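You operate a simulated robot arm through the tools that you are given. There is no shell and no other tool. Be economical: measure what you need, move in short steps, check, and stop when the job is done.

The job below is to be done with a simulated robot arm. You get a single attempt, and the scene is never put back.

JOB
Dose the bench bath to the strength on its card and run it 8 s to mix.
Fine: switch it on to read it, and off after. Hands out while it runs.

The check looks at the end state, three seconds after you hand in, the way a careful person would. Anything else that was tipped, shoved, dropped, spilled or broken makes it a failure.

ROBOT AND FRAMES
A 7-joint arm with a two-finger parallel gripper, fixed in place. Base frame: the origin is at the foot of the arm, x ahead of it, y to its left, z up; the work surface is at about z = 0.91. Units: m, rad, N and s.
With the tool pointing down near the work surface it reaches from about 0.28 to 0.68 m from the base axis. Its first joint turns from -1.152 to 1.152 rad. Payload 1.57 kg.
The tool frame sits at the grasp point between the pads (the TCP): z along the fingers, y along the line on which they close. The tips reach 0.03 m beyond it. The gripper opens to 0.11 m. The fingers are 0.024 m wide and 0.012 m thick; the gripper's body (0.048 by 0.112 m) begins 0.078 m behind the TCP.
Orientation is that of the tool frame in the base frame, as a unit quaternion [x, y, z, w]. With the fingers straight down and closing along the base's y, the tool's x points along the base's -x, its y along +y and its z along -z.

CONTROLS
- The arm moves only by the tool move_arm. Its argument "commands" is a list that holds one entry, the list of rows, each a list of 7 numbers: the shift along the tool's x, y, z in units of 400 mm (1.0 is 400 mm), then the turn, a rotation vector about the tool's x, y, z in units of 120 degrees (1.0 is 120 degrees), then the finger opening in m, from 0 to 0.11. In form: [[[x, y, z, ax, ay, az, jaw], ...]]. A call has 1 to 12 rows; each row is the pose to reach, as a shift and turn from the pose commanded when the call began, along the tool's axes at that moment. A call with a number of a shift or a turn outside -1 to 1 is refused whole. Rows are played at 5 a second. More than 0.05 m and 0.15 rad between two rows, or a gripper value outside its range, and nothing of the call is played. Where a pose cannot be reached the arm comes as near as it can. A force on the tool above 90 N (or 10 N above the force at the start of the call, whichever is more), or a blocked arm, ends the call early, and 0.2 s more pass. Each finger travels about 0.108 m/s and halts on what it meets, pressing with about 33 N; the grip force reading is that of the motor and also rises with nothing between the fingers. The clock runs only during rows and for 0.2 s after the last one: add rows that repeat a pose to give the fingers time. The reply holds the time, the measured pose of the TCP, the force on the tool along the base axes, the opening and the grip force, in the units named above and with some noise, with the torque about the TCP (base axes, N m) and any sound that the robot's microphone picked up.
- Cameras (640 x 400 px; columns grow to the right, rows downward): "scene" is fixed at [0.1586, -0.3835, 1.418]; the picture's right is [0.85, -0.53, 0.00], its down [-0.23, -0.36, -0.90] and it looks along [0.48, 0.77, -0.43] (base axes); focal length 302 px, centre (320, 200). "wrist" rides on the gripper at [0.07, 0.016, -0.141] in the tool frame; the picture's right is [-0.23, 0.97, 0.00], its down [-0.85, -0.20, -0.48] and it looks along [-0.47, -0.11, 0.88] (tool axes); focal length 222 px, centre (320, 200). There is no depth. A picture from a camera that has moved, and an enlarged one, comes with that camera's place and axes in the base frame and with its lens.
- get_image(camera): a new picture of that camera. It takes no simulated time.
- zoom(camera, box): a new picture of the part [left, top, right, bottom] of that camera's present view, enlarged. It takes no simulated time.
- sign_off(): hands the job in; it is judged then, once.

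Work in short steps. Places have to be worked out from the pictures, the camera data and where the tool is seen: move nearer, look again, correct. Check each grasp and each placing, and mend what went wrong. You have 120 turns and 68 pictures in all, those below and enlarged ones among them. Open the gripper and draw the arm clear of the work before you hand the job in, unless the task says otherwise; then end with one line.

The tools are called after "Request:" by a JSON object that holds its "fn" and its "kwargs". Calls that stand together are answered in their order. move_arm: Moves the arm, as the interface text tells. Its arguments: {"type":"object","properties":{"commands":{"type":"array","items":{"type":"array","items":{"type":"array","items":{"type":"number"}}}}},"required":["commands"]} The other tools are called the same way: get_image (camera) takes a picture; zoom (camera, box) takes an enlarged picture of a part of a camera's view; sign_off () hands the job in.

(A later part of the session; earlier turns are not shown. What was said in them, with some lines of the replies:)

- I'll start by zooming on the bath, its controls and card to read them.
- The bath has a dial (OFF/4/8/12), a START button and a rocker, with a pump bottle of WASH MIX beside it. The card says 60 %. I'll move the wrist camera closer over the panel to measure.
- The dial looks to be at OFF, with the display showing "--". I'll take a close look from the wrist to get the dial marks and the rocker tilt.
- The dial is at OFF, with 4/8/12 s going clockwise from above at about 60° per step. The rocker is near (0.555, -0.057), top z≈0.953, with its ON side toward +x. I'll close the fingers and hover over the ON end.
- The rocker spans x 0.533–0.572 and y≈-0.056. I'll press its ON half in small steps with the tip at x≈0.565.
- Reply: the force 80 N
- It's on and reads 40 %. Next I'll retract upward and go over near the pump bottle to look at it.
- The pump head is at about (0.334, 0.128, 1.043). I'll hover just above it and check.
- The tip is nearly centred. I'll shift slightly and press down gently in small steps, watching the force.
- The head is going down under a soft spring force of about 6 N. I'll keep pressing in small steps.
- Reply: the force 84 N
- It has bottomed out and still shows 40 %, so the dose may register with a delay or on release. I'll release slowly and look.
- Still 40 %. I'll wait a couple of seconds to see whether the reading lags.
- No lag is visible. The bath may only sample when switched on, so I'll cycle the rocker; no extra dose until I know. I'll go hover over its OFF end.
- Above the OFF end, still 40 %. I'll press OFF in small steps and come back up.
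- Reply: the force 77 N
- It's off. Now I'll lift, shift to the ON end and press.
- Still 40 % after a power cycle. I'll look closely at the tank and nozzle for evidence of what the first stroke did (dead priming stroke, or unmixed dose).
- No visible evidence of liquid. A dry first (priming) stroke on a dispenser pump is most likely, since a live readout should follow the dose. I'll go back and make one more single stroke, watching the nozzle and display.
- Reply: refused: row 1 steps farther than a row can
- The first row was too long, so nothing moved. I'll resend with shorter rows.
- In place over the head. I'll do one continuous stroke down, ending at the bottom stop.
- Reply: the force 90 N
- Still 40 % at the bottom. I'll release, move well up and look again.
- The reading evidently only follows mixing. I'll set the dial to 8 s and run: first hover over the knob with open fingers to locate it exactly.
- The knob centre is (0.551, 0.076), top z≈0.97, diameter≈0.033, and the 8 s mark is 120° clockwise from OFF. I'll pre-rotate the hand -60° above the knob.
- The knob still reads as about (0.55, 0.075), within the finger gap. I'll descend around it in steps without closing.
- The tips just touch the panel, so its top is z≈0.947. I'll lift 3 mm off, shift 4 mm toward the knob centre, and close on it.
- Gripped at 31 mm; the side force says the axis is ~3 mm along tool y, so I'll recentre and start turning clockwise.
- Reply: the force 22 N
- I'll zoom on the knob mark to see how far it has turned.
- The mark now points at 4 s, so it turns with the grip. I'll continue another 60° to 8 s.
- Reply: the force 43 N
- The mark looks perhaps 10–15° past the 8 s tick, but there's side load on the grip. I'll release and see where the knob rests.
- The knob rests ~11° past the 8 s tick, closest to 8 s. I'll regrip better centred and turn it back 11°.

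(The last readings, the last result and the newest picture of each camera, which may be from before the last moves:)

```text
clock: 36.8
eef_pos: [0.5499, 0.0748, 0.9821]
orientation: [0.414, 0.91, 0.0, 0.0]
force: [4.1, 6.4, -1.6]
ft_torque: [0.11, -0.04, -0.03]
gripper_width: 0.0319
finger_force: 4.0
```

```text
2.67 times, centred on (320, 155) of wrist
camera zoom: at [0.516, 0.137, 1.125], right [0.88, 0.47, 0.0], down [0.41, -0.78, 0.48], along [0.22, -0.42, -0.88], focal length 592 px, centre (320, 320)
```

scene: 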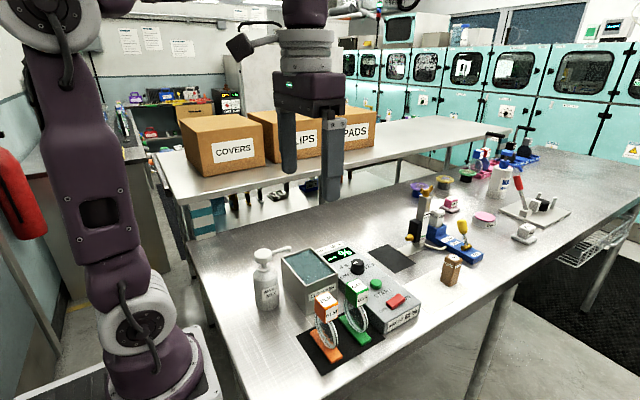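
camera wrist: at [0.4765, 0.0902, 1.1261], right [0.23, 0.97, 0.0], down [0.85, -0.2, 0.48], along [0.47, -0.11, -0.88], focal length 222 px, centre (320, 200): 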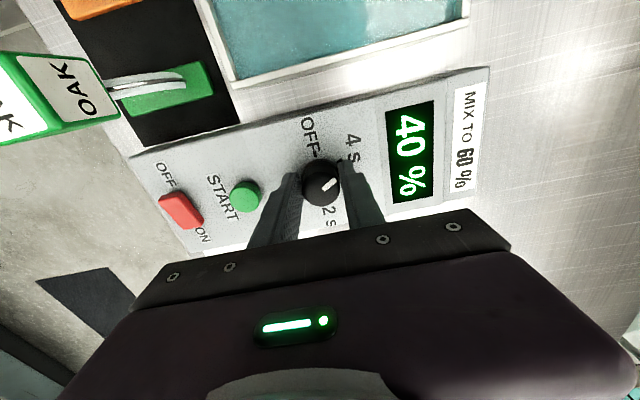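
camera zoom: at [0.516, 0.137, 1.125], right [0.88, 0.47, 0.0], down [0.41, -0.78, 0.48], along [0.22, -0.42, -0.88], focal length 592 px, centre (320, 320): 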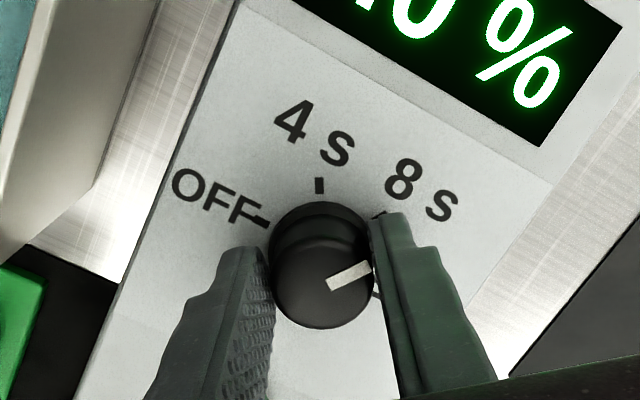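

Now ~6° past. I'll turn back another 6°, then release, lift and check.

Request:
{"fn": "move_arm", "kwargs": {"commands": [[[0, 0, 0, 0, 0, 0, 0.02], [0, 0, 0, 0, 0, -0.05, 0.02], [0, 0, 0, 0, 0, -0.05, 0.02], [0, 0, 0, 0, 0, -0.05, 0.04], [0, 0, 0, 0, 0, -0.05, 0.05], [0, 0, 0, 0, 0, -0.05, 0.05], [0, 0, -0.08, 0, 0, -0.05, 0.05], [0, 0, -0.18, 0, 0, -0.05, 0.05], [0, 0, -0.18, 0, 0, -0.05, 0.05]]]}}

Request:
{"fn": "zoom", "kwargs": {"camera": "wrist", "box": [260, 90, 400, 210]}}

```text
clock: 38.8
eef_pos: [0.5501, 0.0743, 1.0535]
orientation: [0.367, 0.93, 0.0, 0.0]
force: [-0.4, -0.9, 0.5]
ft_torque: [0.02, -0.01, 0.02]
gripper_width: 0.05
finger_force: 0.1
```

```text
3.33 times, centred on (330, 150) of wrist
camera zoom: at [0.5099, 0.1324, 1.1968], right [0.83, 0.56, 0.0], down [0.49, -0.73, 0.48], along [0.27, -0.4, -0.88], focal length 740 px, centre (287, 367)
```

zoom: 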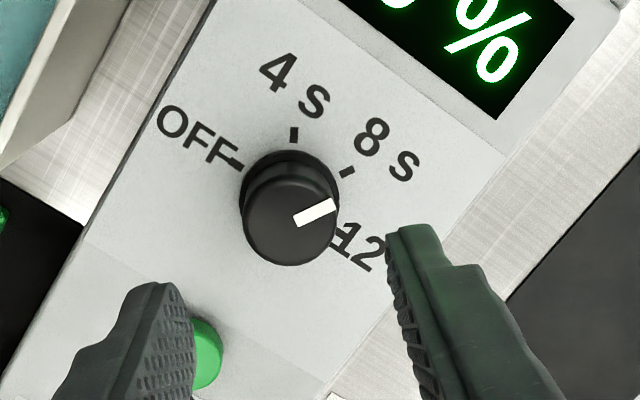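

The dial is on 8 s. START is at (0.5505, 0.007), top z≈0.955. I'll unwind the hand, close the fingers and hover above START.

Request:
{"fn": "move_arm", "kwargs": {"commands": [[[0, 0, 0, 0, 0, -0.06, 0.03], [-0.03, -0.03, 0, 0, 0, -0.12, 0.01], [-0.06, -0.06, 0, 0, 0, -0.18, 0], [-0.09, -0.09, 0, 0, 0, -0.24, 0], [-0.115, -0.122, 0, 0, 0, -0.3, 0], [-0.115, -0.122, 0.03, 0, 0, -0.358, 0], [-0.115, -0.122, 0.075, 0, 0, -0.358, 0], [-0.115, -0.122, 0.075, 0, 0, -0.358, 0]]]}}

Request:
{"fn": "get_image", "kwargs": {"camera": "wrist"}}

Request:
{"fn": "zoom", "kwargs": {"camera": "scene", "box": [310, 225, 430, 315]}}

```text
clock: 40.6
eef_pos: [0.5498, 0.0059, 1.0256]
orientation: [0.0, 1.0, 0.0, 0.001]
force: [0.2, 0.1, -0.5]
ft_torque: [-0.01, -0.01, 0.01]
gripper_width: 0.0002
finger_force: 21.1
```

```text
26 pictures are left
camera wrist: at [0.4806, 0.0214, 1.1672], right [0.23, 0.97, 0.0], down [0.86, -0.2, 0.48], along [0.47, -0.11, -0.88], focal length 222 px, centre (320, 200)
```

wrist: 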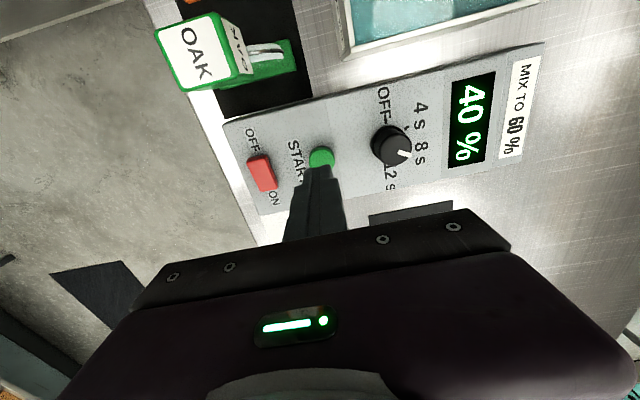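

```text
4.44 times, centred on (370, 270) of scene
camera zoom: at [0.1586, -0.3835, 1.418], right [0.85, -0.53, 0.0], down [-0.23, -0.36, -0.9], along [0.48, 0.77, -0.43], focal length 1344 px, centre (98, -111)
```

zoom: 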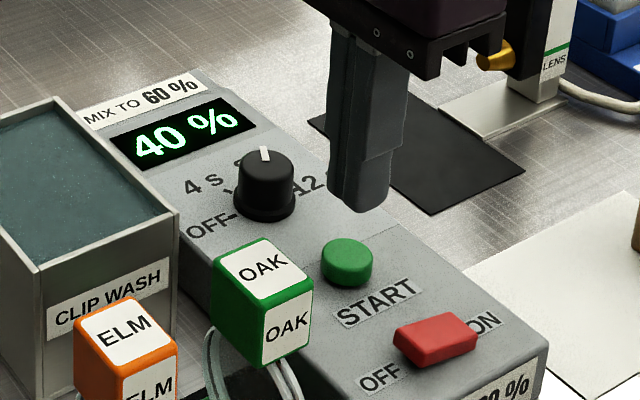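

Aligned over START. I'll press it gently and withdraw upward and away within the same call.

Request:
{"fn": "move_arm", "kwargs": {"commands": [[[0, 0, 0.06, 0, 0, 0, 0], [0, 0, 0.09, 0, 0, 0, 0], [0, 0, 0.1, 0, 0, 0, 0], [0, 0, 0.107, 0, 0, 0, 0], [0, 0, 0.05, 0, 0, 0, 0], [0, 0, -0.07, 0, 0, 0, 0], [0, 0, -0.19, 0, 0, 0, 0], [0, 0, -0.31, 0, 0, 0, 0]]]}}

Request:
{"fn": "zoom", "kwargs": {"camera": "scene", "box": [240, 205, 440, 325]}}

```text
clock: 42.4
eef_pos: [0.5505, 0.0089, 1.1483]
orientation: [0.0, 1.0, 0.0, 0.001]
force: [0.7, -0.5, 0.1]
ft_torque: [-0.03, 0.01, -0.03]
gripper_width: 0.0
finger_force: 21.7
heard: click
```

```text
3.20 times, centred on (340, 265) of scene
camera zoom: at [0.1586, -0.3835, 1.418], right [0.85, -0.53, 0.0], down [-0.23, -0.36, -0.9], along [0.48, 0.77, -0.43], focal length 968 px, centre (256, -8)
```

zoom: 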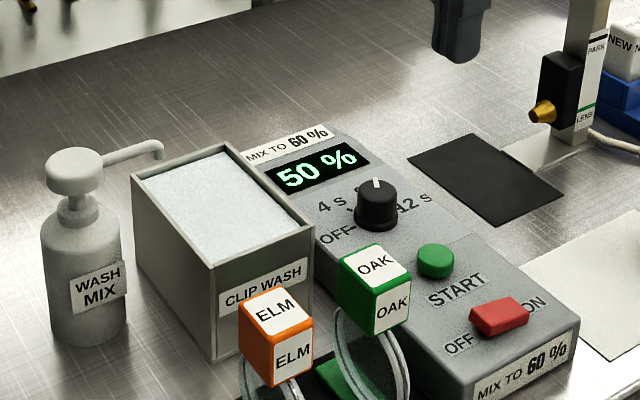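

It's running (liquid frothing) and reads 50 % so far. I'll wait, hands clear, for the run to finish.

Request:
{"fn": "move_arm", "kwargs": {"commands": [[[0, 0, 0, 0, 0, 0, 0], [0, 0, 0, 0, 0, 0, 0], [0, 0, 0, 0, 0, 0, 0], [0, 0, 0, 0, 0, 0, 0], [0, 0, 0, 0, 0, 0, 0], [0, 0, 0, 0, 0, 0, 0], [0, 0, 0, 0, 0, 0, 0], [0, 0, 0, 0, 0, 0, 0], [0, 0, 0, 0, 0, 0, 0], [0, 0, 0, 0, 0, 0, 0], [0, 0, 0, 0, 0, 0, 0], [0, 0, 0, 0, 0, 0, 0]]]}}

Request:
{"fn": "move_arm", "kwargs": {"commands": [[[0, 0, 0, 0, 0, 0, 0], [0, 0, 0, 0, 0, 0, 0], [0, 0, 0, 0, 0, 0, 0], [0, 0, 0, 0, 0, 0, 0], [0, 0, 0, 0, 0, 0, 0], [0, 0, 0, 0, 0, 0, 0], [0, 0, 0, 0, 0, 0, 0], [0, 0, 0, 0, 0, 0, 0], [0, 0, 0, 0, 0, 0, 0], [0, 0, 0, 0, 0, 0, 0], [0, 0, 0, 0, 0, 0, 0], [0, 0, 0, 0, 0, 0, 0]]]}}

Request:
{"fn": "move_arm", "kwargs": {"commands": [[[0, 0, 0, 0, 0, 0, 0], [0, 0, 0, 0, 0, 0, 0], [0, 0, 0, 0, 0, 0, 0], [0, 0, 0, 0, 0, 0, 0], [0, 0, 0, 0, 0, 0, 0], [0, 0, 0, 0, 0, 0, 0], [0, 0, 0, 0, 0, 0, 0], [0, 0, 0, 0, 0, 0, 0], [0, 0, 0, 0, 0, 0, 0], [0, 0, 0, 0, 0, 0, 0], [0, 0, 0, 0, 0, 0, 0], [0, 0, 0, 0, 0, 0, 0]]]}}

Request:
{"fn": "zoom", "kwargs": {"camera": "scene", "box": [240, 205, 440, 325]}}

```text
clock: 45.0
eef_pos: [0.5495, 0.0098, 1.1479]
orientation: [0.0, 1.0, 0.0, 0.0]
force: [0.1, -0.8, 1.0]
ft_torque: [0.02, -0.01, 0.01]
gripper_width: 0.0
finger_force: 20.9
```

```text
clock: 47.6
eef_pos: [0.55, 0.0088, 1.1475]
orientation: [0.001, 1.0, 0.0, 0.0]
force: [0.9, 0.2, -0.8]
ft_torque: [0.01, -0.02, 0.0]
gripper_width: 0.0
finger_force: 21.1
```

```text
clock: 50.2
eef_pos: [0.551, 0.0083, 1.1483]
orientation: [0.0, 1.0, 0.001, -0.001]
force: [0.3, 0.5, 0.0]
ft_torque: [0.05, -0.02, -0.02]
gripper_width: 0.0
finger_force: 21.5
```

```text
3.20 times, centred on (340, 265) of scene
camera zoom: at [0.1586, -0.3835, 1.418], right [0.85, -0.53, 0.0], down [-0.23, -0.36, -0.9], along [0.48, 0.77, -0.43], focal length 968 px, centre (256, -8)
```

zoom: 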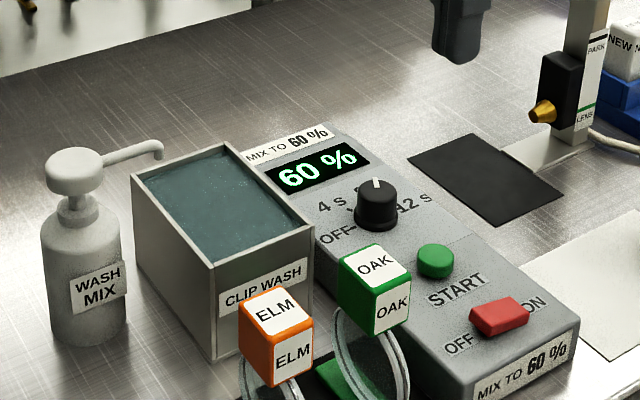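

It reads 60 %, and the run has stopped by itself. Now I'll press the rocker OFF end and retreat upward.

Request:
{"fn": "move_arm", "kwargs": {"commands": [[[0.015, -0.08, 0, 0, 0, 0, 0], [0.03, -0.163, 0, 0, 0, 0, 0], [0.03, -0.163, 0.11, 0, 0, 0, 0], [0.03, -0.163, 0.22, 0, 0, 0, 0], [0.03, -0.163, 0.32, 0, 0, 0, 0], [0.03, -0.163, 0.36, 0, 0, 0, 0], [0.03, -0.163, 0.385, 0, 0, 0, 0], [0.03, -0.163, 0.4, 0, 0, 0, 0], [0.03, -0.163, 0.41, 0, 0, 0, 0], [0.03, -0.163, 0.34, 0, 0, 0, 0], [0.03, -0.163, 0.22, 0, 0, 0, 0], [0.03, -0.163, 0.1, 0, 0, 0, 0]]]}}

Request:
{"fn": "zoom", "kwargs": {"camera": "scene", "box": [240, 205, 440, 325]}}

```text
clock: 52.8
eef_pos: [0.5398, -0.0577, 1.1082]
orientation: [0.0, 1.0, 0.0, 0.001]
force: [-0.3, -0.5, -0.1]
ft_torque: [0.01, 0.02, -0.02]
gripper_width: 0.0001
finger_force: 21.6
```

```text
3.20 times, centred on (340, 265) of scene
camera zoom: at [0.1586, -0.3835, 1.418], right [0.85, -0.53, 0.0], down [-0.23, -0.36, -0.9], along [0.48, 0.77, -0.43], focal length 968 px, centre (256, -8)
```

zoom: 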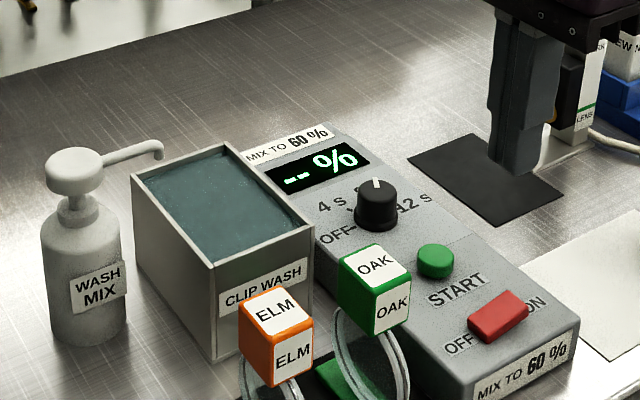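

It's off and everything is standing. I'll draw the arm up and clear and open the gripper.

Request:
{"fn": "move_arm", "kwargs": {"commands": [[[0, 0, -0.12, 0, 0, 0, 0], [0, 0, -0.24, 0, 0, 0, 0], [0, 0, -0.36, 0, 0, 0, 0.03], [0.1, 0, -0.4, 0, 0, 0, 0.06], [0.2, 0, -0.4, 0, 0, 0, 0.09], [0.3, 0, -0.4, 0, 0, 0, 0.11], [0.4, 0.05, -0.4, 0, 0, 0, 0.11], [0.4, 0.05, -0.4, 0, 0, 0, 0.11]]]}}

Request:
{"fn": "get_image", "kwargs": {"camera": "scene"}}

```text
clock: 54.6
eef_pos: [0.3779, -0.0372, 1.2708]
orientation: [0.0, 1.0, 0.0, 0.0]
force: [-0.3, 0.7, 0.4]
ft_torque: [-0.03, -0.01, -0.04]
gripper_width: 0.11
finger_force: 0.1
```

```text
21 pictures are left
```

scene: 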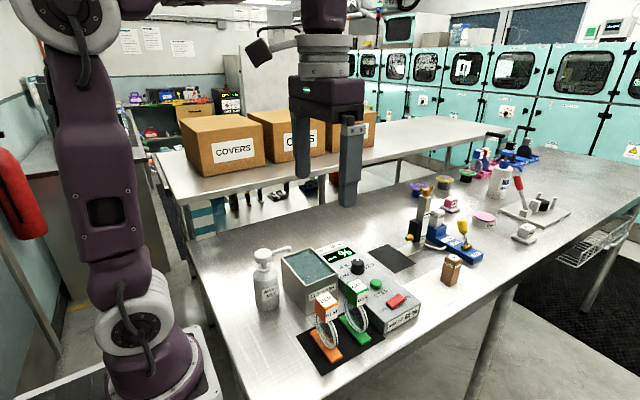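

The scene is undisturbed, the bath is off and the arm is clear, so I'm handing in.

Request:
{"fn": "sign_off", "kwargs": {}}

```text
The job is handed in.
```

The bath reads 60 % after two pump strokes and one 8 s mixing run; it is switched off, with the dial left at 8 s and the arm clear.
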